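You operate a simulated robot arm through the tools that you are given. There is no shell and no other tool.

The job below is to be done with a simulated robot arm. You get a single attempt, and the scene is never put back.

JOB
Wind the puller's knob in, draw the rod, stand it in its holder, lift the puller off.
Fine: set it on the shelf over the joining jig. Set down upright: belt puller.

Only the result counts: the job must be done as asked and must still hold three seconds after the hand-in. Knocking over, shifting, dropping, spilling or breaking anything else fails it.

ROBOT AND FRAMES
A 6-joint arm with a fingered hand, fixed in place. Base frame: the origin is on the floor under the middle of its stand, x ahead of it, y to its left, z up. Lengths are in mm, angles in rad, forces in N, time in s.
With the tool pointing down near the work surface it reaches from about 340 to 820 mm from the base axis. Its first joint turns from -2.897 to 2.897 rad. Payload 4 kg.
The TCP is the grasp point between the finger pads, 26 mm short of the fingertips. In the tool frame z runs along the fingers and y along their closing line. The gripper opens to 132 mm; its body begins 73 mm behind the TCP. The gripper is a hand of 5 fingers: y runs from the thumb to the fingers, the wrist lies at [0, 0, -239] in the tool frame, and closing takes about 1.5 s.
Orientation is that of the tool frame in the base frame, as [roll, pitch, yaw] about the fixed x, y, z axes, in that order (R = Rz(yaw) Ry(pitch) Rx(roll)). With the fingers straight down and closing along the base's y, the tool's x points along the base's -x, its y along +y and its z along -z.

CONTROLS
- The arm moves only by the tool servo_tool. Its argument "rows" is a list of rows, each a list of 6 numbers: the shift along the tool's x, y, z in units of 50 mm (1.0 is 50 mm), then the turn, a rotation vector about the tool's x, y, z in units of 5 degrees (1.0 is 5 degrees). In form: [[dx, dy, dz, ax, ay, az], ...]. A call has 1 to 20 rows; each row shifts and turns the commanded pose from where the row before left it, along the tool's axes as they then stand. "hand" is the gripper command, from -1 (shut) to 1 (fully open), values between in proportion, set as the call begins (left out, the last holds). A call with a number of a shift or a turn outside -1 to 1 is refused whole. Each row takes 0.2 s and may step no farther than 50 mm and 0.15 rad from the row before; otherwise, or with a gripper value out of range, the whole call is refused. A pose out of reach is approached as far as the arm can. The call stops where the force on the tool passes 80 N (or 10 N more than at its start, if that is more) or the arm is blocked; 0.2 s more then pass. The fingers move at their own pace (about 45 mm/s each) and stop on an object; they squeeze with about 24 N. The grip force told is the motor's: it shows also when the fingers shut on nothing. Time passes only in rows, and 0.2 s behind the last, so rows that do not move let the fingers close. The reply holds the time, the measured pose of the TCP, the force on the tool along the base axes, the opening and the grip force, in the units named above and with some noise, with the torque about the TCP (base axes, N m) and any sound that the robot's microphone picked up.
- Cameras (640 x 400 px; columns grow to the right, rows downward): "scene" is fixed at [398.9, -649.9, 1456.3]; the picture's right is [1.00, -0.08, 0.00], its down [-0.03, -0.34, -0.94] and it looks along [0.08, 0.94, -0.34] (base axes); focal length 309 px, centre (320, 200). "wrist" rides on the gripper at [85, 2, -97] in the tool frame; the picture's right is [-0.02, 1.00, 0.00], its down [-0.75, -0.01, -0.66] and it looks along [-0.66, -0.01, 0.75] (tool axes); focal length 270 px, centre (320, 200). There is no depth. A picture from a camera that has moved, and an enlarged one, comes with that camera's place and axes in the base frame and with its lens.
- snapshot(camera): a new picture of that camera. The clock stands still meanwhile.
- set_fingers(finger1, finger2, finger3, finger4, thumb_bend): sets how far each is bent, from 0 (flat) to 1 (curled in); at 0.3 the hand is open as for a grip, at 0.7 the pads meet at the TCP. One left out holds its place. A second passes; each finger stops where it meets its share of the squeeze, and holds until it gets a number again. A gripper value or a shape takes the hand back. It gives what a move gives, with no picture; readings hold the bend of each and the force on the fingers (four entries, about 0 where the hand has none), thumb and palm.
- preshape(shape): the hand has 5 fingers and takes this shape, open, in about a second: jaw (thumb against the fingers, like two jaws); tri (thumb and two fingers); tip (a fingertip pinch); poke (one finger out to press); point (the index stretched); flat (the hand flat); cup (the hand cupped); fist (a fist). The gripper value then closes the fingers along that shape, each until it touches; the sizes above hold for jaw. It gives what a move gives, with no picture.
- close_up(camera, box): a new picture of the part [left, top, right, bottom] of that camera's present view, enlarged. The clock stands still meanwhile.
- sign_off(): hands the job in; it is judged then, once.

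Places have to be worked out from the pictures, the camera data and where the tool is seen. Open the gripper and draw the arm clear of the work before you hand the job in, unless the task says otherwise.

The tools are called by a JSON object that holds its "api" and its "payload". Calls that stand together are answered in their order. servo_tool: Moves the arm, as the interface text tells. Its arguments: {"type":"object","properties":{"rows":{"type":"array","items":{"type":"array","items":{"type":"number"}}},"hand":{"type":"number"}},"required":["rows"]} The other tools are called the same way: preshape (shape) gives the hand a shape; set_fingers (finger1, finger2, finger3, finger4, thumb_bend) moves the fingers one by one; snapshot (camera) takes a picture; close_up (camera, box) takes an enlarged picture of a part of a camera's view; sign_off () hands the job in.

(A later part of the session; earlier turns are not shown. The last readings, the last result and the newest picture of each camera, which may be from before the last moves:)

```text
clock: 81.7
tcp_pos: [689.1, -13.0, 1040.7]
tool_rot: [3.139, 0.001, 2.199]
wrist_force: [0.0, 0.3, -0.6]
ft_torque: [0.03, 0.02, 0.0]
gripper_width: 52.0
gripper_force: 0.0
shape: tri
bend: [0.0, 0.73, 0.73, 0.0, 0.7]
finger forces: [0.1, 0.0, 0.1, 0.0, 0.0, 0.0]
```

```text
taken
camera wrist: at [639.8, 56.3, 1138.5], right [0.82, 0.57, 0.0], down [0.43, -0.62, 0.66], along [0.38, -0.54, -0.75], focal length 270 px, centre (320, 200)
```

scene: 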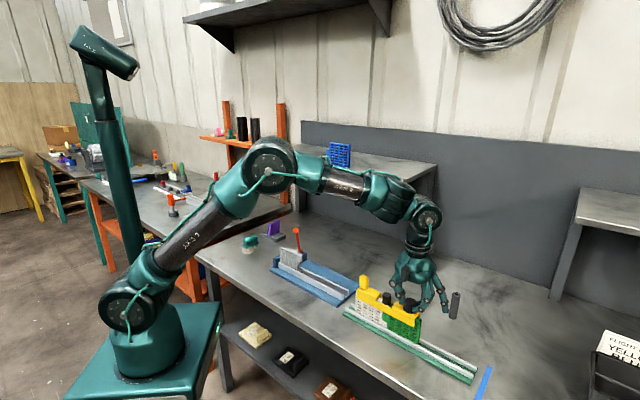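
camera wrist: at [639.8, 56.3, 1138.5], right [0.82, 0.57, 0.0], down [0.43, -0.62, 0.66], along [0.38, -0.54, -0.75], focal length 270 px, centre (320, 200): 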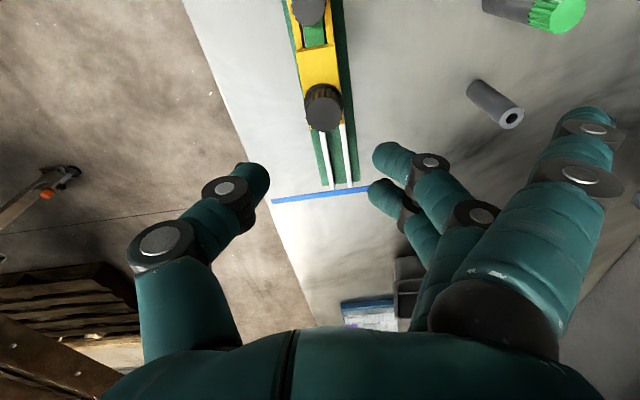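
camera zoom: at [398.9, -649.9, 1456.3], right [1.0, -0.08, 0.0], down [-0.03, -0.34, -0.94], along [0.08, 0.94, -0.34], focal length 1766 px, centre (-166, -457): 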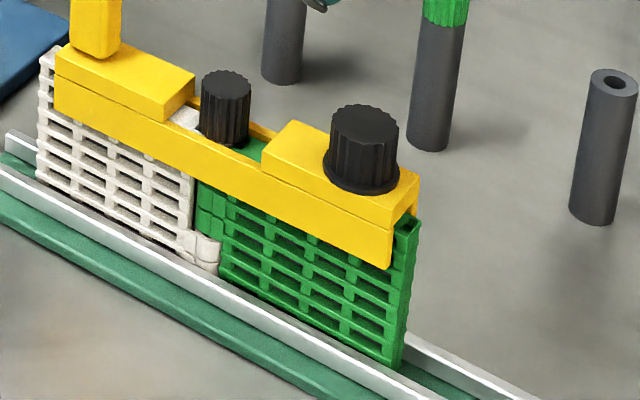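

The knob is fully wound and the puller still sits on the joint. Next is the rod. Its holder at r≈860 mm is beyond a vertical tool's reach, so I'll grip the rod head with the hand tilted about 30° outward. I'll set up that orientation and look at the head.

{"api": "servo_tool", "payload": {"rows": [[0, 0, 0, 0, 0, -0.967], [0, 0, 0, 0, 0, -0.967], [0, 0, 0, 0, 0, -0.967], [0, 0, 0, 0, 0, -0.967], [0, 0, 0, 0, 0, -0.967], [0, 0, 0, 0, 0, -0.967], [0, 0, 0, 0, 0, -0.967], [0, 0, 0, 0, 0, -0.967], [0, 0, 0, 0, 0, -0.967], [0, 0, 0, 0, 0, -0.967], [0, 0, 0, 0, 0, -0.967], [0, 0, 0, 0, 0, -0.967], [0, 0, 0, 0, 0, 0]], "hand": 1}}

{"api": "servo_tool", "payload": {"rows": [[0, 0, 0, 0, -1, 0], [0, 0, 0, 0, -1, 0], [0, 0, 0, 0, -1, 0], [0, 0, 0, 0, -1, 0], [0, 0, 0, 0, -1, 0], [0, 0, 0, 0, -1, 0], [0.562, 0.338, 0.099, 0, 0, 0], [0.562, 0.338, 0.099, 0, 0, 0], [0.562, 0.338, 0.099, 0, 0, 0], [0, 0, 0, 0, 0, 0]]}}

{"api": "snapshot", "payload": {"camera": "wrist"}}

{"api": "snapshot", "payload": {"camera": "scene"}}

```text
clock: 84.5
tcp_pos: [688.4, -11.2, 1040.1]
tool_rot: [3.141, 0.0, -3.071]
wrist_force: [-0.3, -0.4, 0.3]
ft_torque: [0.01, 0.05, -0.03]
gripper_width: 131.9
gripper_force: 0.0
shape: tri
bend: [0.0, 0.3, 0.3, 0.0, 0.3]
finger forces: [0.0, 0.1, 0.0, 0.0, 0.0, 0.0]
```

```text
clock: 86.7
tcp_pos: [616.6, 34.8, 986.7]
tool_rot: [3.139, 0.525, -3.073]
wrist_force: [0.8, 0.1, 0.8]
ft_torque: [0.0, -0.01, 0.04]
gripper_width: 132.0
gripper_force: 0.1
shape: tri
bend: [0.0, 0.3, 0.3, 0.0, 0.3]
finger forces: [0.1, 0.0, 0.0, 0.0, 0.1, 0.0]
```

```text
taken
camera wrist: at [496.0, 27.3, 1027.6], right [-0.05, 1.0, 0.01], down [0.32, 0.01, 0.95], along [0.95, 0.05, -0.32], focal length 270 px, centre (320, 200)
```

wrist: 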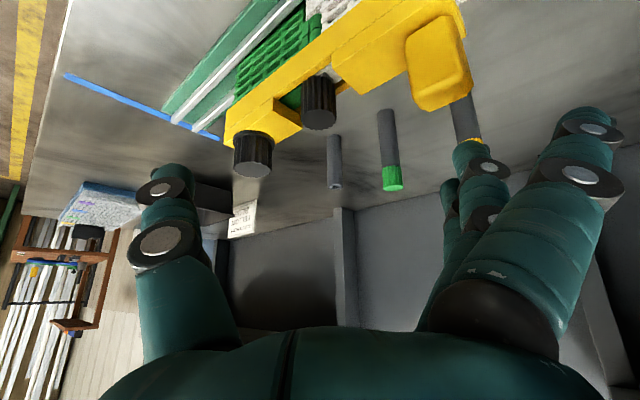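

```text
taken
```

scene: 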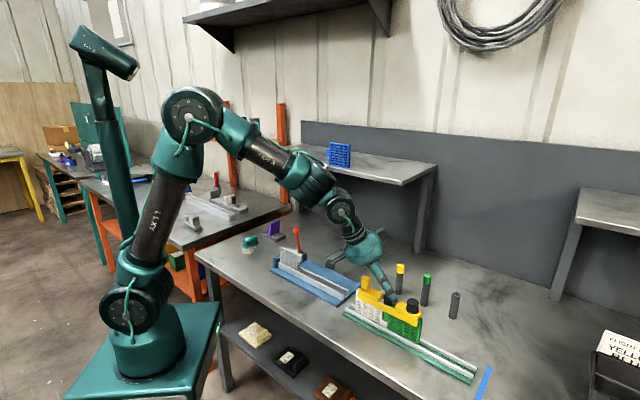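

The tilted pose works here. Before gripping the rod I'll test, with an empty hand and well above the holders, that I can reach the pose over the empty holder with this tilt.

{"api": "servo_tool", "payload": {"rows": [[-0.29, 0, -0.502, 0, 0, 0], [-0.29, 0, -0.502, 0, 0, 0], [-0.657, 0.05, 0.379, 0, 0, 0], [-0.657, 0.05, 0.379, 0, 0, 0], [-0.657, 0.05, 0.379, 0, 0, 0], [-0.657, 0.05, 0.379, 0, 0, 0], [-0.657, 0.05, 0.379, 0, 0, 0], [-0.657, 0.05, 0.379, 0, 0, 0], [0, 0, 0, 0, 0, 0]]}}

{"api": "snapshot", "payload": {"camera": "wrist"}}

{"api": "snapshot", "payload": {"camera": "scene"}}

```text
clock: 88.7
tcp_pos: [846.0, 65.9, 1044.5]
tool_rot: [3.141, 0.525, -3.073]
wrist_force: [-0.9, -0.3, -0.6]
ft_torque: [-0.04, 0.0, 0.01]
gripper_width: 131.8
gripper_force: 0.1
shape: tri
bend: [0.0, 0.3, 0.3, 0.0, 0.3]
finger forces: [0.0, 0.0, 0.0, 0.1, 0.1, 0.0]
```

```text
taken
camera wrist: at [724.9, 58.3, 1086.7], right [-0.05, 1.0, 0.01], down [0.32, 0.01, 0.95], along [0.94, 0.05, -0.32], focal length 270 px, centre (320, 200)
```

wrist: 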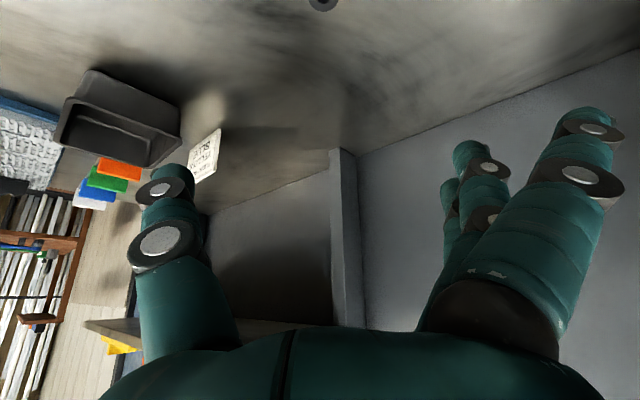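

```text
taken
```

scene: 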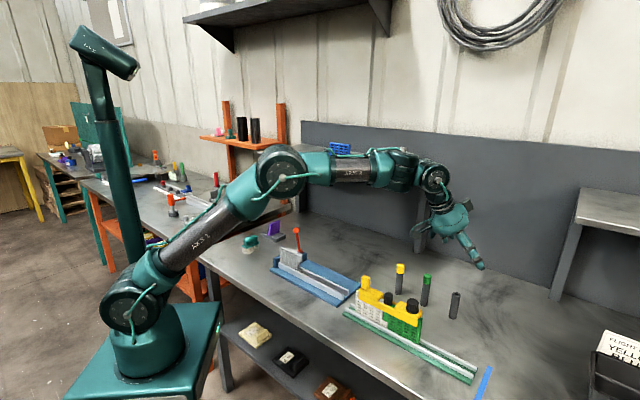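

The pose over the holder is reachable with margin. For more clearance from the post and large knob I'll turn the tilt direction to −20° and go back above the rod head.

{"api": "servo_tool", "payload": {"rows": [[0, 0, 0, 0.481, 0, 0.831], [0, 0, 0, 0.481, 0, 0.831], [0, 0, 0, 0.481, 0, 0.831], [0, 0, 0, 0.481, 0, 0.831], [0, 0, 0, 0.481, 0, 0.831], [0.643, -0.328, -0.357, 0, 0, 0], [0.643, -0.328, -0.357, 0, 0, 0], [0.643, -0.328, -0.357, 0, 0, 0], [0.643, -0.328, -0.357, 0, 0, 0], [0.643, -0.328, -0.357, 0, 0, 0], [0.643, -0.328, -0.357, 0, 0, 0], [0, 0, 0, 0, 0, 0]]}}

{"api": "servo_tool", "payload": {"rows": [[0.26, 0, 0.45, 0, 0, 0], [0.26, 0, 0.45, 0, 0, 0], [0, 0, 0, 0, 0, 0]]}}

{"api": "snapshot", "payload": {"camera": "wrist"}}

{"api": "close_up", "payload": {"camera": "scene", "box": [330, 210, 450, 330]}}

```text
clock: 91.3
tcp_pos: [606.4, 47.8, 1040.2]
tool_rot: [3.139, 0.522, 2.792]
wrist_force: [0.3, 0.3, 0.1]
ft_torque: [0.01, -0.03, -0.02]
gripper_width: 132.0
gripper_force: 0.0
shape: tri
bend: [0.0, 0.3, 0.3, 0.0, 0.3]
finger forces: [0.1, 0.1, 0.0, 0.1, 0.1, 0.0]
```

```text
clock: 92.1
tcp_pos: [606.5, 47.7, 988.8]
tool_rot: [3.139, 0.526, 2.792]
wrist_force: [0.6, 0.2, 0.1]
ft_torque: [0.01, 0.02, -0.03]
gripper_width: 131.8
gripper_force: 0.0
shape: tri
bend: [0.0, 0.3, 0.3, 0.0, 0.3]
finger forces: [0.0, 0.1, 0.0, 0.0, 0.0, 0.1]
```

```text
taken
camera wrist: at [492.4, 90.3, 1030.7], right [0.36, 0.93, 0.01], down [0.3, -0.13, 0.95], along [0.88, -0.34, -0.32], focal length 270 px, centre (320, 200)
```

wrist: 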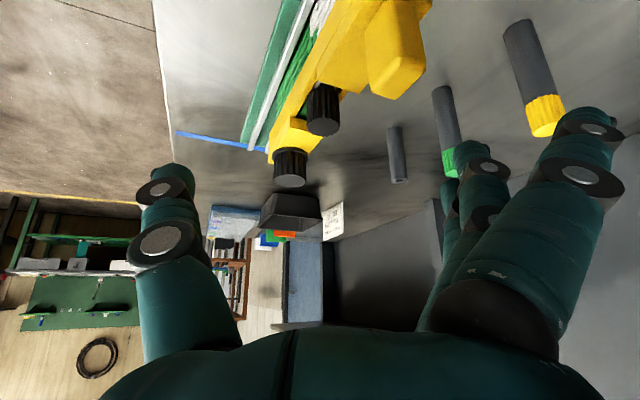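

```text
3.33 times, centred on (390, 270) of scene
camera zoom: at [398.9, -649.9, 1456.3], right [1.0, -0.08, 0.0], down [-0.03, -0.34, -0.94], along [0.08, 0.94, -0.34], focal length 1030 px, centre (87, -33)
```

zoom: 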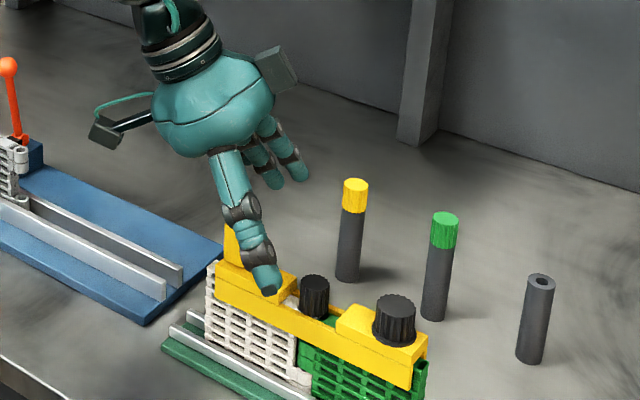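

The rod head is ahead of the TCP between thumb and fingers. I'll zoom in to fix its centre.

{"api": "close_up", "payload": {"camera": "wrist", "box": [260, 60, 400, 200]}}

{"api": "close_up", "payload": {"camera": "scene", "box": [370, 280, 410, 320]}}

```text
2.86 times, centred on (330, 130) of wrist
camera zoom: at [492.4, 90.3, 1030.7], right [0.36, 0.93, 0.01], down [0.3, -0.13, 0.95], along [0.88, -0.34, -0.32], focal length 772 px, centre (291, 400)
```

zoom: 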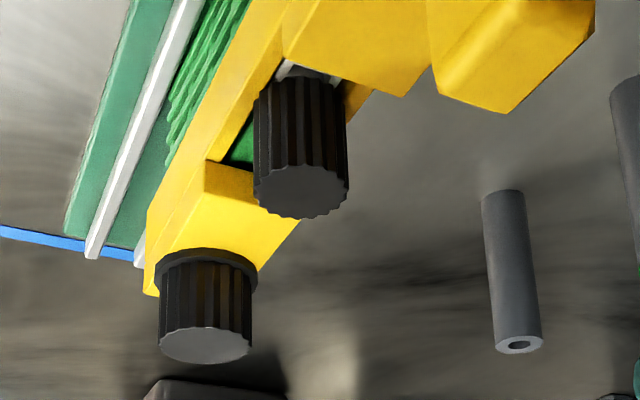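

```text
10.00 times, centred on (390, 300) of scene
camera zoom: at [398.9, -649.9, 1456.3], right [1.0, -0.08, 0.0], down [-0.03, -0.34, -0.94], along [0.08, 0.94, -0.34], focal length 3091 px, centre (-380, -800)
```

zoom: 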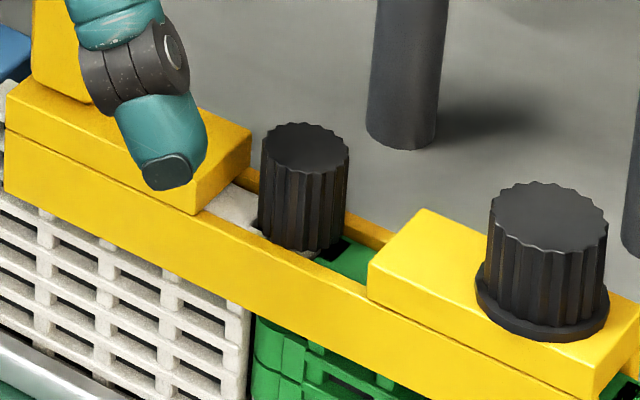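

The head (⌀22, z≈901–925) is at about (643,36). I'll turn the tilt direction to −35° so thumb and fingers drop neatly into the notch on the front and back of the head, then verify from a pre-grasp point 60 mm back along the approach.

{"api": "servo_tool", "payload": {"rows": [[0, 0, 0, 0.5, 0, 0.866], [0, 0, 0, 0.5, 0, 0.866], [0, 0, 0, 0.5, 0, 0.866], [0.1, 0.24, 0.056, 0, 0, 0], [0, 0, 0, 0, 0, 0]]}}

{"api": "snapshot", "payload": {"camera": "wrist"}}

{"api": "close_up", "payload": {"camera": "wrist", "box": [250, 60, 390, 200]}}

```text
clock: 93.3
tcp_pos: [609.4, 60.7, 981.8]
tool_rot: [3.14, 0.523, 2.532]
wrist_force: [0.5, 0.8, 0.1]
ft_torque: [0.01, 0.0, -0.02]
gripper_width: 132.0
gripper_force: 0.0
shape: tri
bend: [0.0, 0.3, 0.3, 0.0, 0.3]
finger forces: [0.0, 0.0, 0.0, 0.0, 0.0, 0.1]
```

```text
taken
camera wrist: at [511.1, 130.9, 1025.4], right [0.59, 0.81, 0.01], down [0.26, -0.2, 0.95], along [0.77, -0.55, -0.32], focal length 270 px, centre (320, 200)
```

wrist: 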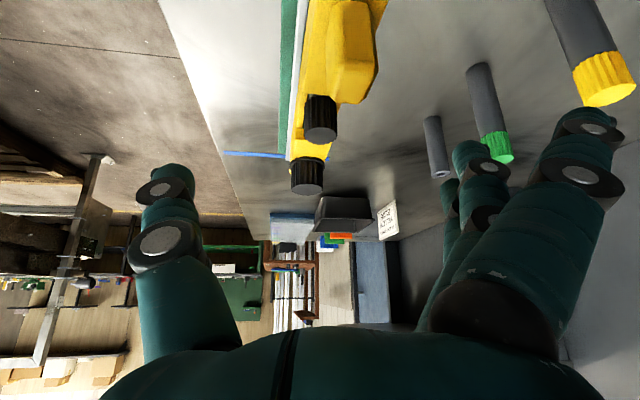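

```text
2.86 times, centred on (320, 130) of wrist
camera zoom: at [511.1, 130.9, 1025.4], right [0.59, 0.81, 0.01], down [0.26, -0.2, 0.95], along [0.77, -0.55, -0.32], focal length 772 px, centre (320, 400)
```

zoom: 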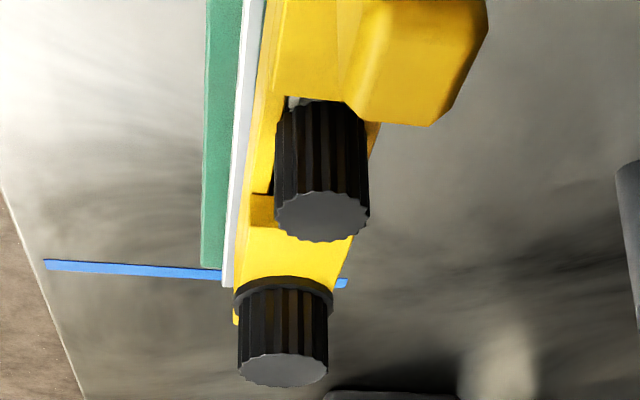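

The head is centred within about 1 mm laterally and its grip zone is ≈60 mm ahead along the tool axis. I'll advance along the approach and check before closing.

{"api": "servo_tool", "payload": {"rows": [[0, 0.046, 0.3, 0, 0, 0], [0, 0, 0.3, 0, 0, 0], [0, 0, 0.3, 0, 0, 0], [0, 0, 0.2, 0, 0, 0], [0, 0, 0.11, 0, 0, 0], [0, 0, 0, 0, 0, 0]]}}

{"api": "snapshot", "payload": {"camera": "wrist"}}

{"api": "close_up", "payload": {"camera": "scene", "box": [350, 230, 430, 330]}}

```text
clock: 94.7
tcp_pos: [634.9, 44.1, 930.8]
tool_rot: [3.141, 0.523, 2.532]
wrist_force: [0.2, -0.1, -0.5]
ft_torque: [-0.01, 0.06, 0.03]
gripper_width: 131.5
gripper_force: 0.1
shape: tri
bend: [0.0, 0.3, 0.3, 0.0, 0.3]
finger forces: [0.0, 0.1, 0.1, 0.0, 0.0, 0.0]
```

```text
taken
camera wrist: at [536.6, 115.3, 973.4], right [0.59, 0.81, 0.01], down [0.25, -0.2, 0.95], along [0.77, -0.55, -0.32], focal length 270 px, centre (320, 200)
```

wrist: 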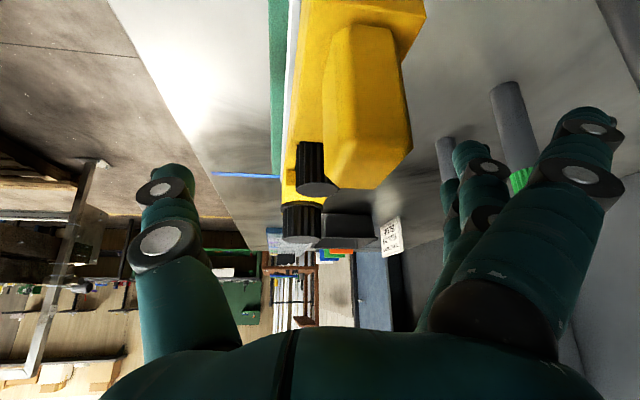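

```text
4.00 times, centred on (390, 280) of scene
camera zoom: at [398.9, -649.9, 1456.3], right [1.0, -0.08, 0.0], down [-0.03, -0.34, -0.94], along [0.08, 0.94, -0.34], focal length 1236 px, centre (40, -120)
```

zoom: 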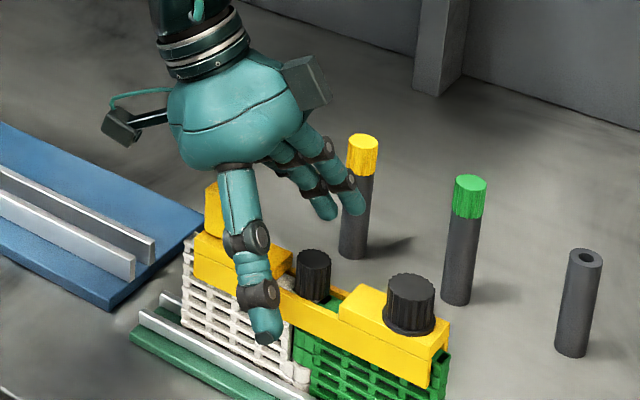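

The head lies between thumb and fingers. I'll close on it now.

{"api": "servo_tool", "payload": {"rows": [[0, 0, 0, 0, 0, 0], [0, 0, 0, 0, 0, 0], [0, 0, 0, 0, 0, 0], [0, 0, 0, 0, 0, 0], [0, 0, 0, 0, 0, 0], [0, 0, 0, 0, 0, 0], [0, 0, 0, 0, 0, 0], [0, 0, 0, 0, 0, 0]], "hand": -1}}

{"api": "snapshot", "payload": {"camera": "wrist"}}

{"api": "close_up", "payload": {"camera": "scene", "box": [365, 265, 425, 325]}}

```text
clock: 96.5
tcp_pos: [635.0, 45.0, 931.2]
tool_rot: [3.141, 0.524, 2.529]
wrist_force: [-0.4, -0.1, 0.3]
ft_torque: [0.05, 0.03, 0.02]
gripper_width: 15.8
gripper_force: 23.4
shape: tri
bend: [0.21, 0.73, 0.72, 0.21, 0.7]
finger forces: [0.0, 8.0, 12.7, 0.0, 18.9, 0.0]
```

```text
taken
camera wrist: at [536.5, 115.5, 973.4], right [0.59, 0.81, 0.01], down [0.26, -0.2, 0.95], along [0.77, -0.55, -0.32], focal length 270 px, centre (320, 200)
```

wrist: 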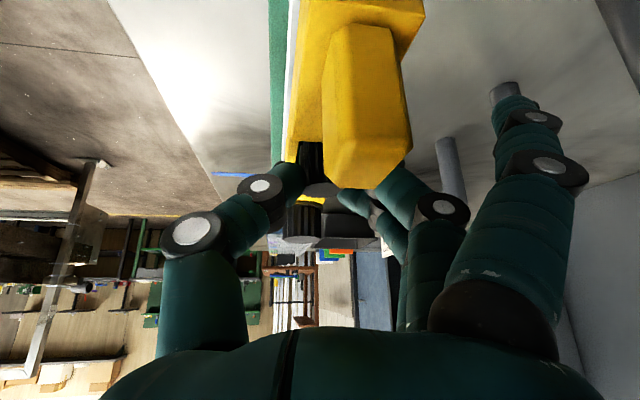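

```text
6.67 times, centred on (395, 295) of scene
camera zoom: at [398.9, -649.9, 1456.3], right [1.0, -0.08, 0.0], down [-0.03, -0.34, -0.94], along [0.08, 0.94, -0.34], focal length 2061 px, centre (-180, -433)
```

zoom: 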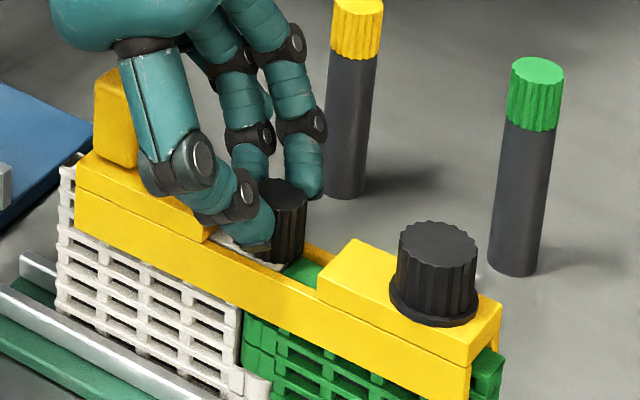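

The rod head is held (fingers 8 and 13 N, thumb 19 N). I'll lift straight up slowly by 8 mm and read the force.

{"api": "servo_tool", "payload": {"rows": [[-0.02, 0, -0.0346, 0, 0, 0], [-0.02, 0, -0.0346, 0, 0, 0], [-0.02, 0, -0.0346, 0, 0, 0], [-0.02, 0, -0.0346, 0, 0, 0]]}}

{"api": "close_up", "payload": {"camera": "scene", "box": [365, 265, 425, 325]}}

```text
clock: 97.5
tcp_pos: [635.7, 44.1, 939.9]
tool_rot: [3.139, 0.525, 2.528]
wrist_force: [0.1, -0.4, 0.7]
ft_torque: [0.05, 0.02, -0.05]
gripper_width: 15.1
gripper_force: 24.1
shape: tri
bend: [0.26, 0.73, 0.71, 0.26, 0.7]
finger forces: [0.0, 8.5, 13.0, 0.0, 18.4, 0.0]
```

```text
6.67 times, centred on (395, 295) of scene
camera zoom: at [398.9, -649.9, 1456.3], right [1.0, -0.08, 0.0], down [-0.03, -0.34, -0.94], along [0.08, 0.94, -0.34], focal length 2061 px, centre (-180, -433)
```

zoom: 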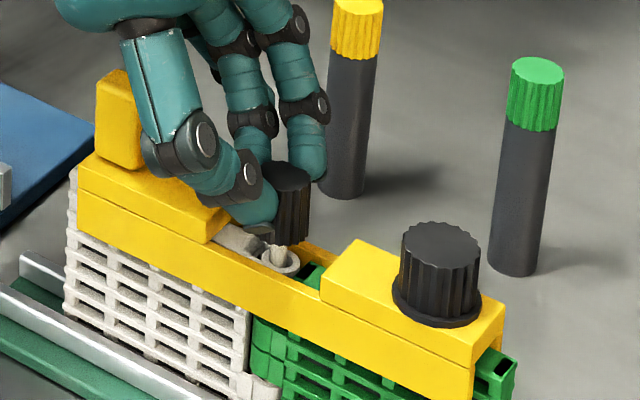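

The rod comes out freely; its light shaft is visible above the hinge and the puller stays put. I'll keep drawing it straight up.

{"api": "servo_tool", "payload": {"rows": [[-0.05, 0, -0.0866, 0, 0, 0], [-0.05, 0, -0.0866, 0, 0, 0], [-0.05, 0, -0.0866, 0, 0, 0], [-0.05, 0, -0.0866, 0, 0, 0], [-0.05, 0, -0.0866, 0, 0, 0], [-0.05, 0, -0.0866, 0, 0, 0], [-0.05, 0, -0.0866, 0, 0, 0], [-0.05, 0, -0.0866, 0, 0, 0]]}}

{"api": "close_up", "payload": {"camera": "scene", "box": [355, 255, 435, 345]}}

```text
clock: 99.3
tcp_pos: [634.5, 44.0, 979.2]
tool_rot: [3.141, 0.523, 2.531]
wrist_force: [0.1, -0.2, -0.1]
ft_torque: [0.04, 0.05, 0.03]
gripper_width: 15.1
gripper_force: 24.2
shape: tri
bend: [0.26, 0.73, 0.71, 0.26, 0.7]
finger forces: [0.1, 9.0, 13.5, 0.0, 18.3, 0.0]
```

```text
4.44 times, centred on (395, 300) of scene
camera zoom: at [398.9, -649.9, 1456.3], right [1.0, -0.08, 0.0], down [-0.03, -0.34, -0.94], along [0.08, 0.94, -0.34], focal length 1374 px, centre (-13, -244)
```

zoom: 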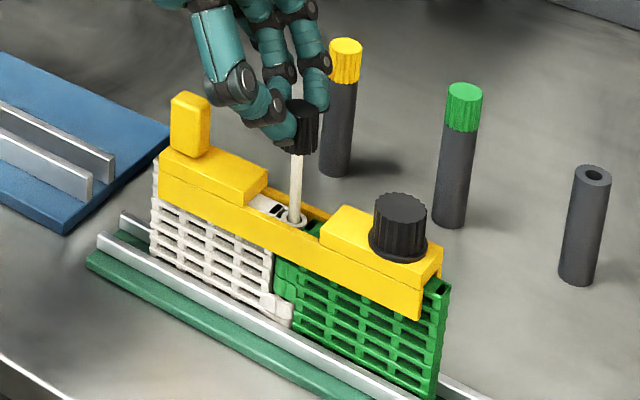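

The ivory shaft is coming out straight. I'll continue lifting until its lower end is clear.

{"api": "servo_tool", "payload": {"rows": [[-0.05, 0, -0.0866, 0, 0, 0], [-0.05, 0, -0.0866, 0, 0, 0], [-0.05, 0, -0.0866, 0, 0, 0], [-0.05, 0, -0.0866, 0, 0, 0], [-0.05, 0, -0.0866, 0, 0, 0], [-0.05, 0, -0.0866, 0, 0, 0], [-0.05, 0, -0.0866, 0, 0, 0], [-0.05, 0, -0.0866, 0, 0, 0], [-0.05, 0, -0.0866, 0, 0, 0], [-0.05, 0, -0.0866, 0, 0, 0], [-0.05, 0, -0.0866, 0, 0, 0], [-0.05, 0, -0.0866, 0, 0, 0]]}}

{"api": "close_up", "payload": {"camera": "scene", "box": [340, 220, 440, 345]}}

{"api": "snapshot", "payload": {"camera": "wrist"}}

```text
clock: 101.9
tcp_pos: [636.1, 42.9, 1039.3]
tool_rot: [3.141, 0.523, 2.531]
wrist_force: [0.2, 1.0, -0.1]
ft_torque: [-0.04, 0.0, 0.0]
gripper_width: 14.9
gripper_force: 23.7
shape: tri
bend: [0.26, 0.73, 0.71, 0.26, 0.7]
finger forces: [0.1, 7.4, 13.2, 0.0, 18.7, 0.0]
```

```text
3.20 times, centred on (390, 282) of scene
camera zoom: at [398.9, -649.9, 1456.3], right [1.0, -0.08, 0.0], down [-0.03, -0.34, -0.94], along [0.08, 0.94, -0.34], focal length 989 px, centre (96, -64)
```

zoom: 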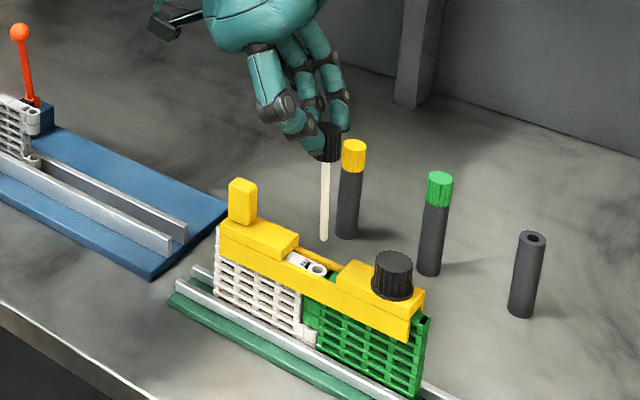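

```text
taken
camera wrist: at [536.5, 114.2, 1081.2], right [0.59, 0.81, 0.01], down [0.26, -0.2, 0.95], along [0.77, -0.55, -0.32], focal length 270 px, centre (320, 200)
```

wrist: 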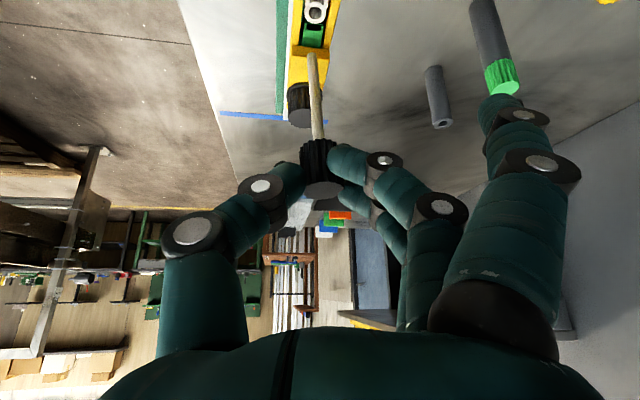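

The rod is free of the hinge. I'll zoom in from both cameras to measure where its tip and head are and whether it hangs vertical.

{"api": "close_up", "payload": {"camera": "wrist", "box": [250, 30, 390, 210]}}

{"api": "close_up", "payload": {"camera": "scene", "box": [375, 250, 415, 300]}}

```text
2.22 times, centred on (320, 120) of wrist
camera zoom: at [536.5, 114.2, 1081.2], right [0.59, 0.81, 0.01], down [0.26, -0.2, 0.95], along [0.77, -0.55, -0.32], focal length 601 px, centre (320, 378)
```

zoom: 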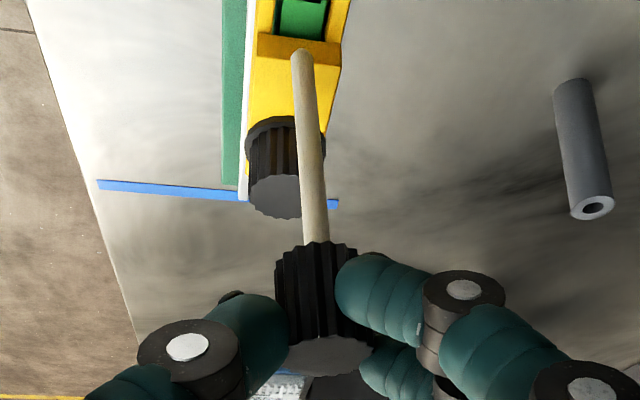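

```text
8.00 times, centred on (395, 275) of scene
camera zoom: at [398.9, -649.9, 1456.3], right [1.0, -0.08, 0.0], down [-0.03, -0.34, -0.94], along [0.08, 0.94, -0.34], focal length 2473 px, centre (-280, -400)
```

zoom: 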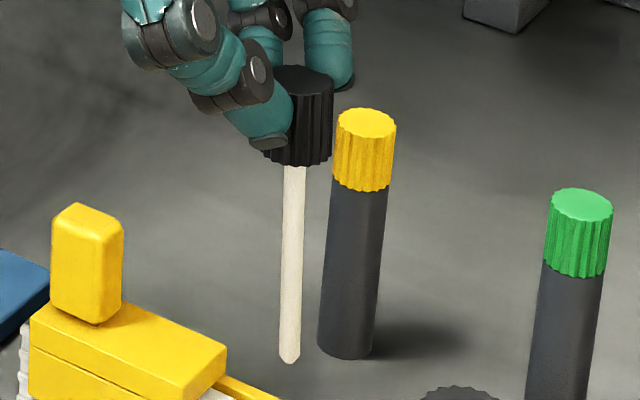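

The rod (≈102 mm, ⌀8) leans about 5.5° with its tip toward −y. I'll rotate the hand to make it vertical, rise, turn to a radial tilt and carry it over the empty holder.

{"api": "servo_tool", "payload": {"rows": [[0, 0, 0, -0.246, 0.24, 0.142], [0, 0, 0, -0.246, 0.24, 0.142], [0, 0, 0, -0.246, 0.24, 0.142], [-0.0975, 0.0165, -0.1965, 0, 0, 0], [-0.0975, 0.0165, -0.1965, 0, 0, 0], [0, 0, 0, -0.41, 0.0687, -0.8263], [0, 0, 0, -0.41, 0.0687, -0.8263], [0, 0, 0, -0.41, 0.0687, -0.8263], [0, 0, 0, -0.41, 0.0687, -0.8263], [0, 0, 0, -0.41, 0.0687, -0.8263], [0, 0, 0, -0.41, 0.0687, -0.8263], [0, 0, 0, -0.41, 0.0687, -0.8263], [0, 0, 0, -0.41, 0.0687, -0.8263], [0, 0, 0, 0, 0, 0]]}}

{"api": "close_up", "payload": {"camera": "wrist", "box": [250, 10, 410, 210]}}

{"api": "close_up", "payload": {"camera": "scene", "box": [365, 230, 435, 300]}}

```text
clock: 104.9
tcp_pos: [635.9, 44.0, 1060.5]
tool_rot: [3.059, 0.46, 3.138]
wrist_force: [0.4, -0.1, 1.1]
ft_torque: [-0.04, 0.02, -0.01]
gripper_width: 15.1
gripper_force: 23.9
shape: tri
bend: [0.26, 0.73, 0.71, 0.26, 0.7]
finger forces: [0.0, 7.2, 13.5, 0.0, 18.9, 0.0]
```

```text
2.00 times, centred on (330, 110) of wrist
camera zoom: at [517.2, 37.5, 1110.6], right [-0.02, 1.0, 0.08], down [0.38, -0.07, 0.92], along [0.92, 0.05, -0.38], focal length 541 px, centre (300, 380)
```

zoom: 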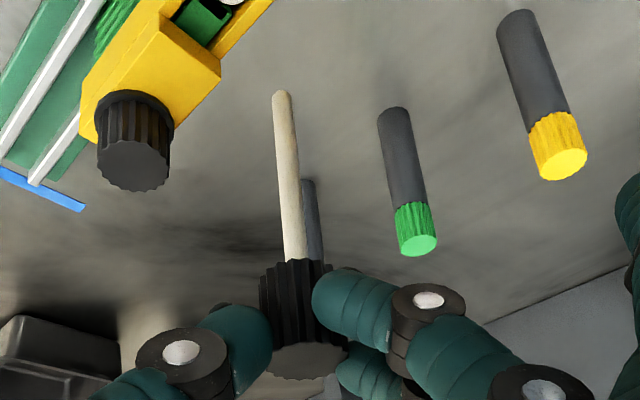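

```text
5.71 times, centred on (400, 265) of scene
camera zoom: at [398.9, -649.9, 1456.3], right [1.0, -0.08, 0.0], down [-0.03, -0.34, -0.94], along [0.08, 0.94, -0.34], focal length 1766 px, centre (-137, -171)
```

zoom: 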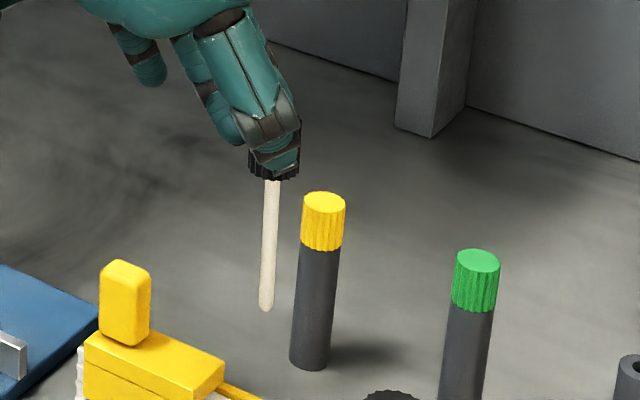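

In the wrist view the rod now follows the vertical vanishing direction. The scene view suggests a small remaining lean in x, so I'll zoom in to measure.

{"api": "close_up", "payload": {"camera": "scene", "box": [385, 245, 425, 295]}}

```text
8.00 times, centred on (405, 270) of scene
camera zoom: at [398.9, -649.9, 1456.3], right [1.0, -0.08, 0.0], down [-0.03, -0.34, -0.94], along [0.08, 0.94, -0.34], focal length 2473 px, centre (-360, -360)
```

zoom: 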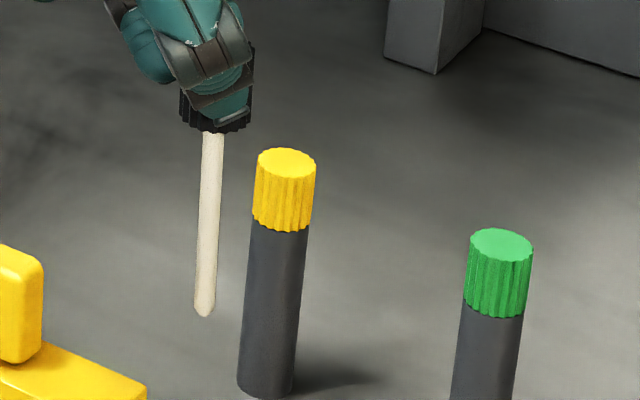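

The lean is about 1.7° with the tip toward +x. I'll correct that and carry the rod over to the holder, high.

{"api": "servo_tool", "payload": {"rows": [[0, 0, 0, 0.001, 0.336, 0.027], [-0.4176, 0.0327, 0.1949, 0, 0, 0], [-0.4176, 0.0327, 0.1949, 0, 0, 0], [-0.4176, 0.0327, 0.1949, 0, 0, 0], [-0.4176, 0.0327, 0.1949, 0, 0, 0], [-0.4176, 0.0327, 0.1949, 0, 0, 0], [-0.4176, 0.0327, 0.1949, 0, 0, 0], [-0.4176, 0.0327, 0.1949, 0, 0, 0], [-0.4176, 0.0327, 0.1949, 0, 0, 0], [-0.4176, 0.0327, 0.1949, 0, 0, 0], [0, 0, 0, 0, 0, 0]]}}

{"api": "snapshot", "payload": {"camera": "wrist"}}

{"api": "close_up", "payload": {"camera": "scene", "box": [420, 230, 490, 330]}}

```text
clock: 107.3
tcp_pos: [841.5, 65.4, 1061.9]
tool_rot: [3.058, 0.433, 3.137]
wrist_force: [-0.2, -0.3, -1.8]
ft_torque: [0.02, 0.01, -0.01]
gripper_width: 15.1
gripper_force: 24.1
shape: tri
bend: [0.26, 0.73, 0.71, 0.26, 0.7]
finger forces: [0.0, 7.2, 13.8, 0.1, 18.9, 0.1]
```

```text
taken
camera wrist: at [724.7, 58.9, 1114.7], right [-0.01, 1.0, 0.08], down [0.41, -0.07, 0.91], along [0.91, 0.05, -0.41], focal length 270 px, centre (320, 200)
```

wrist: 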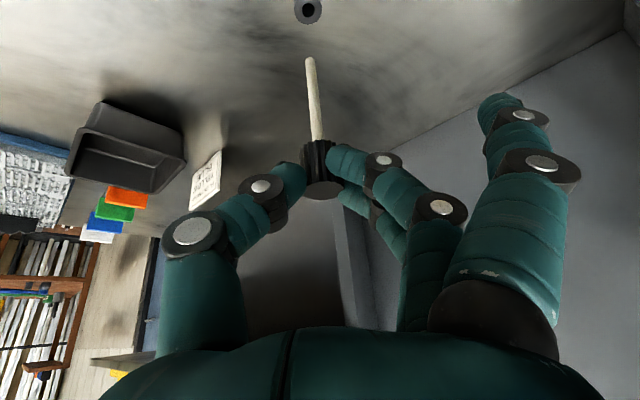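

```text
4.00 times, centred on (455, 280) of scene
camera zoom: at [398.9, -649.9, 1456.3], right [1.0, -0.08, 0.0], down [-0.03, -0.34, -0.94], along [0.08, 0.94, -0.34], focal length 1236 px, centre (-220, -120)
```

zoom: 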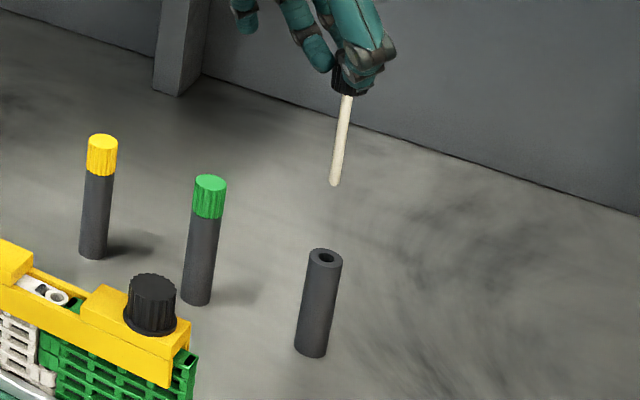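

The rod tip is now roughly above the hole. I'll zoom in from both cameras to get the lateral offsets.

{"api": "close_up", "payload": {"camera": "wrist", "box": [270, 0, 370, 100]}}

{"api": "close_up", "payload": {"camera": "scene", "box": [440, 245, 475, 305]}}

```text
4.00 times, centred on (320, 50) of wrist
camera zoom: at [724.7, 58.9, 1114.7], right [-0.01, 1.0, 0.08], down [0.41, -0.07, 0.91], along [0.91, 0.05, -0.41], focal length 1081 px, centre (320, 800)
```

zoom: 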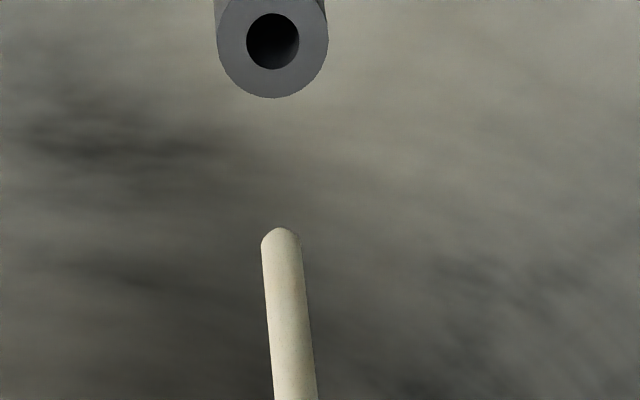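

```text
6.67 times, centred on (458, 275) of scene
camera zoom: at [398.9, -649.9, 1456.3], right [1.0, -0.08, 0.0], down [-0.03, -0.34, -0.94], along [0.08, 0.94, -0.34], focal length 2061 px, centre (-597, -300)
```

zoom: 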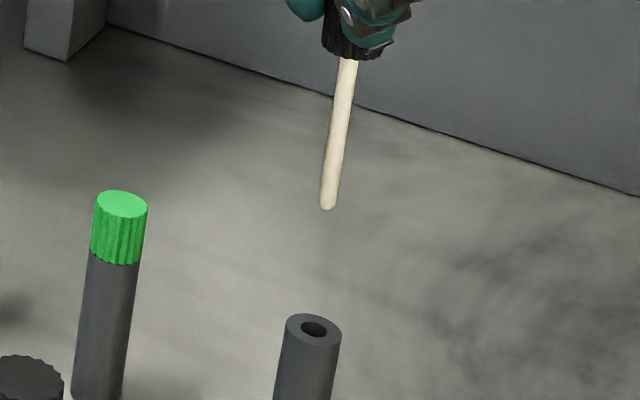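

Triangulating tip and hole puts the hole 4.8 mm further in x and 2.3 mm in y. I'll shift by that and lower 50 mm so the tip is ≈10 mm above the holder.

{"api": "servo_tool", "payload": {"rows": [[0.0825, -0.0081, 0.2375, 0, 0, 0], [0.0825, -0.0081, 0.2375, 0, 0, 0], [0.0825, -0.0081, 0.2375, 0, 0, 0], [0.0825, -0.0081, 0.2375, 0, 0, 0], [0, 0, 0, 0, 0, 0]]}}

{"api": "close_up", "payload": {"camera": "wrist", "box": [270, 0, 370, 100]}}

{"api": "close_up", "payload": {"camera": "scene", "box": [440, 260, 475, 320]}}

```text
clock: 108.5
tcp_pos: [847.9, 66.7, 1010.0]
tool_rot: [3.057, 0.43, 3.136]
wrist_force: [-0.1, 0.0, -0.9]
ft_torque: [0.01, 0.02, 0.03]
gripper_width: 14.9
gripper_force: 23.6
shape: tri
bend: [0.26, 0.73, 0.71, 0.26, 0.7]
finger forces: [0.0, 7.1, 13.9, 0.0, 19.0, 0.0]
```

```text
4.00 times, centred on (320, 50) of wrist
camera zoom: at [730.4, 60.8, 1063.3], right [-0.01, 1.0, 0.08], down [0.41, -0.07, 0.91], along [0.91, 0.05, -0.41], focal length 1081 px, centre (320, 800)
```

zoom: 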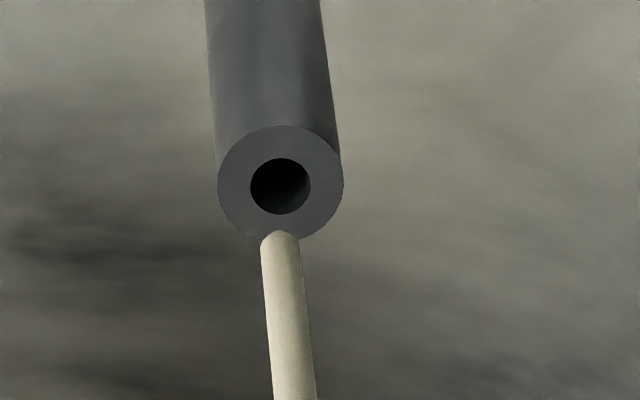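

```text
6.67 times, centred on (458, 290) of scene
camera zoom: at [398.9, -649.9, 1456.3], right [1.0, -0.08, 0.0], down [-0.03, -0.34, -0.94], along [0.08, 0.94, -0.34], focal length 2061 px, centre (-597, -400)
```

zoom: 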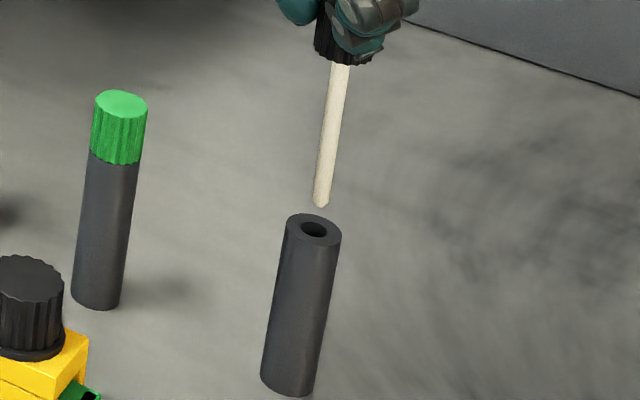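

The tip is 11–12 mm above the hole and within 1 mm of it laterally. The rod still leans ≈1.8° in x compared with the holder tube, so I'll rotate that out while keeping the tip over the hole, then re-measure.

{"api": "servo_tool", "payload": {"rows": [[-0.0323, 0.006, 0.014, 0, 0.181, 0.015], [-0.0323, 0.006, 0.014, 0, 0.181, 0.015], [0, 0, 0, 0, 0, 0]]}}

{"api": "close_up", "payload": {"camera": "wrist", "box": [270, 0, 370, 100]}}

{"api": "close_up", "payload": {"camera": "scene", "box": [440, 260, 475, 320]}}

```text
clock: 109.3
tcp_pos: [851.8, 67.1, 1011.7]
tool_rot: [3.057, 0.4, 3.136]
wrist_force: [-0.1, -0.3, -0.9]
ft_torque: [0.03, -0.02, 0.02]
gripper_width: 15.0
gripper_force: 24.2
shape: tri
bend: [0.26, 0.73, 0.71, 0.26, 0.7]
finger forces: [0.0, 7.2, 13.6, 0.0, 19.1, 0.1]
```

```text
4.00 times, centred on (320, 50) of wrist
camera zoom: at [735.9, 61.6, 1068.3], right [-0.01, 1.0, 0.09], down [0.44, -0.07, 0.9], along [0.9, 0.05, -0.44], focal length 1081 px, centre (320, 800)
```

zoom: 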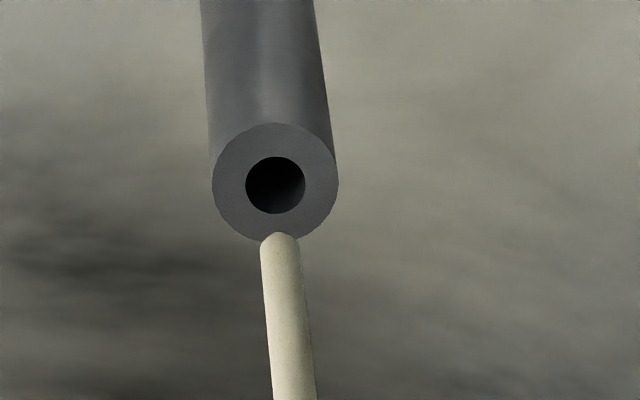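

```text
6.67 times, centred on (458, 290) of scene
camera zoom: at [398.9, -649.9, 1456.3], right [1.0, -0.08, 0.0], down [-0.03, -0.34, -0.94], along [0.08, 0.94, -0.34], focal length 2061 px, centre (-597, -400)
```

zoom: 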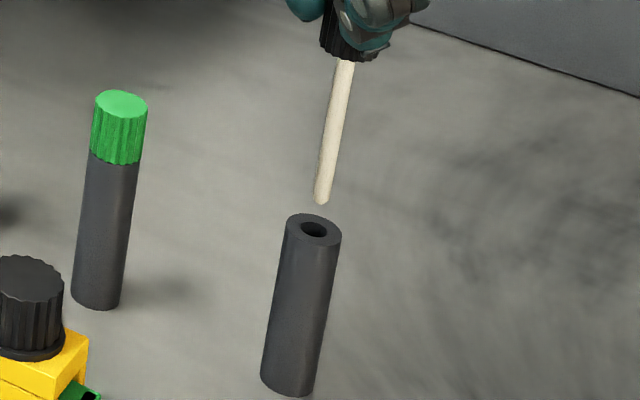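

The rod is now parallel to the holder tube and its tip is within ~0.6 mm of the hole axis. I'll lower 20 mm so the tip enters, watching the force.

{"api": "servo_tool", "payload": {"rows": [[0.05, -0.0038, 0.088, 0, 0, 0], [0.039, -0.0078, 0.0918, 0, 0, 0], [0.039, -0.0078, 0.0918, 0, 0, 0], [0.039, -0.0078, 0.0918, 0, 0, 0]]}}

{"api": "close_up", "payload": {"camera": "wrist", "box": [270, 0, 370, 100]}}

{"api": "close_up", "payload": {"camera": "scene", "box": [440, 260, 475, 320]}}

```text
clock: 110.3
tcp_pos: [850.2, 68.7, 990.8]
tool_rot: [3.057, 0.399, 3.136]
wrist_force: [0.8, 1.0, 0.5]
ft_torque: [0.03, -0.03, 0.01]
gripper_width: 15.0
gripper_force: 24.3
shape: tri
bend: [0.26, 0.73, 0.71, 0.26, 0.7]
finger forces: [0.0, 7.1, 13.9, 0.1, 19.0, 0.0]
```

```text
4.00 times, centred on (320, 50) of wrist
camera zoom: at [735.2, 61.8, 1048.0], right [-0.01, 1.0, 0.09], down [0.44, -0.07, 0.9], along [0.9, 0.05, -0.44], focal length 1081 px, centre (320, 800)
```

zoom: 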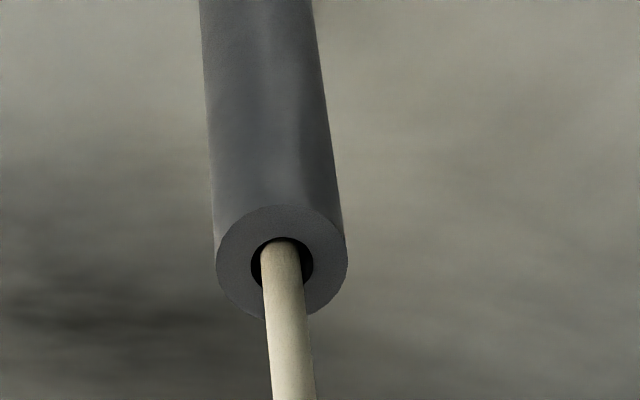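

```text
6.67 times, centred on (458, 290) of scene
camera zoom: at [398.9, -649.9, 1456.3], right [1.0, -0.08, 0.0], down [-0.03, -0.34, -0.94], along [0.08, 0.94, -0.34], focal length 2061 px, centre (-597, -400)
```

zoom: 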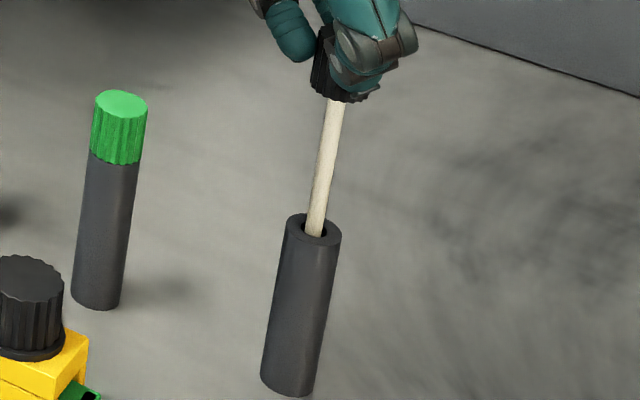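

The tip is inside the hole, centred, with no contact force. I'll continue lowering.

{"api": "servo_tool", "payload": {"rows": [[0.039, -0.0078, 0.0918, 0, 0, 0], [0.039, -0.0078, 0.0918, 0, 0, 0], [0.039, -0.0078, 0.0918, 0, 0, 0], [0.039, -0.0078, 0.0918, 0, 0, 0], [0.039, -0.0078, 0.0918, 0, 0, 0], [0.039, -0.0078, 0.0918, 0, 0, 0], [0.039, -0.0078, 0.0918, 0, 0, 0], [0.039, -0.0078, 0.0918, 0, 0, 0]]}}

{"api": "snapshot", "payload": {"camera": "wrist"}}

{"api": "close_up", "payload": {"camera": "scene", "box": [430, 250, 490, 320]}}

```text
clock: 112.1
tcp_pos: [851.0, 68.2, 951.7]
tool_rot: [3.058, 0.398, 3.136]
wrist_force: [-0.2, 0.7, -1.0]
ft_torque: [-0.03, -0.01, -0.02]
gripper_width: 14.8
gripper_force: 23.8
shape: tri
bend: [0.26, 0.73, 0.71, 0.26, 0.7]
finger forces: [0.0, 7.0, 13.8, 0.1, 19.0, 0.1]
```

```text
taken
camera wrist: at [735.6, 61.9, 1008.6], right [-0.01, 1.0, 0.09], down [0.44, -0.07, 0.9], along [0.9, 0.05, -0.44], focal length 270 px, centre (320, 200)
```

wrist: 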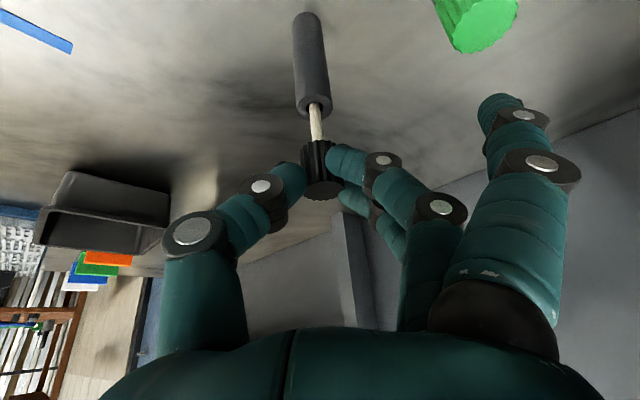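

```text
5.71 times, centred on (460, 285) of scene
camera zoom: at [398.9, -649.9, 1456.3], right [1.0, -0.08, 0.0], down [-0.03, -0.34, -0.94], along [0.08, 0.94, -0.34], focal length 1766 px, centre (-480, -286)
```

zoom: 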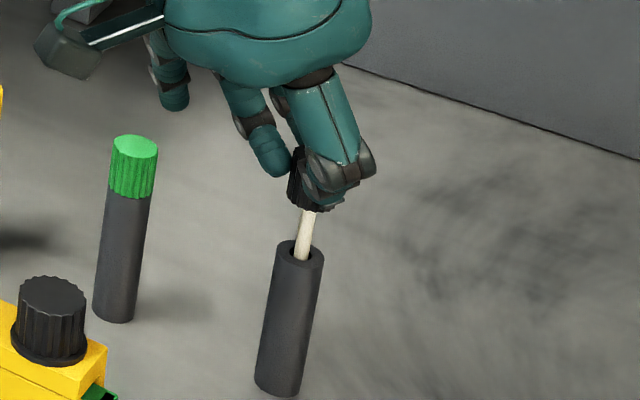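

The rod is about half-way in without contact. One outer fingertip would come close to the green cap lower down, so I'll swing the hand −25° about the rod's own axis, which moves that finger away, before lowering further.

{"api": "servo_tool", "payload": {"rows": [[0.0044, 0.0167, -0.0004, 0.3894, -0.0778, 0.9177], [0.0044, 0.0167, -0.0004, 0.3894, -0.0778, 0.9177], [0.0044, 0.0167, -0.0004, 0.3894, -0.0778, 0.9177], [0.0044, 0.0167, -0.0004, 0.3894, -0.0778, 0.9177], [0.0044, 0.0167, -0.0004, 0.3894, -0.0778, 0.9177], [0, 0, 0, 0, 0, 0]]}}

{"api": "snapshot", "payload": {"camera": "wrist"}}

{"api": "close_up", "payload": {"camera": "scene", "box": [430, 250, 490, 320]}}

```text
clock: 113.5
tcp_pos: [850.9, 71.6, 951.3]
tool_rot: [3.059, 0.401, 2.7]
wrist_force: [-0.5, 0.4, 0.2]
ft_torque: [0.0, 0.03, 0.05]
gripper_width: 14.8
gripper_force: 24.1
shape: tri
bend: [0.26, 0.73, 0.71, 0.26, 0.7]
finger forces: [0.1, 7.1, 14.1, 0.0, 19.0, 0.1]
```

```text
taken
camera wrist: at [743.3, 115.2, 1008.8], right [0.41, 0.91, 0.08], down [0.37, -0.25, 0.9], along [0.83, -0.34, -0.44], focal length 270 px, centre (320, 200)
```

wrist: 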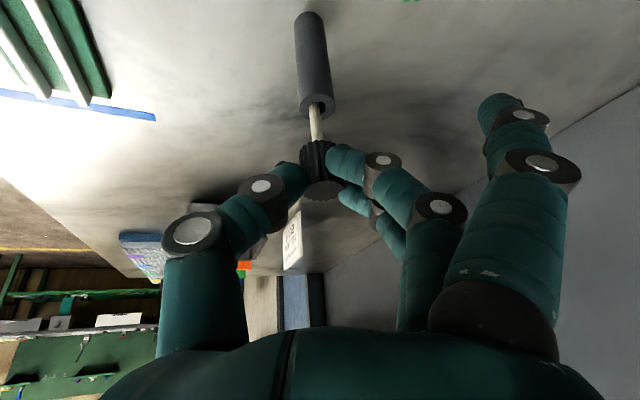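

```text
5.71 times, centred on (460, 285) of scene
camera zoom: at [398.9, -649.9, 1456.3], right [1.0, -0.08, 0.0], down [-0.03, -0.34, -0.94], along [0.08, 0.94, -0.34], focal length 1766 px, centre (-480, -286)
```

zoom: 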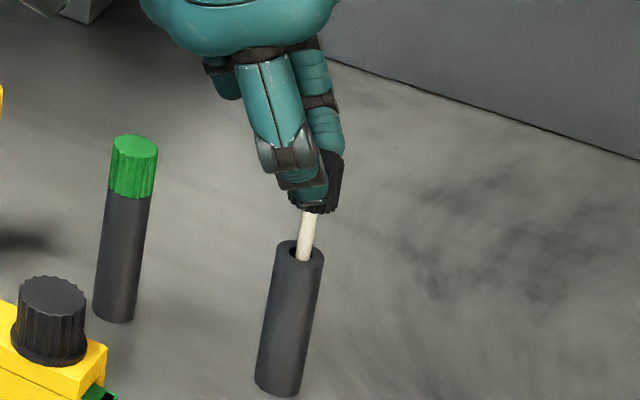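

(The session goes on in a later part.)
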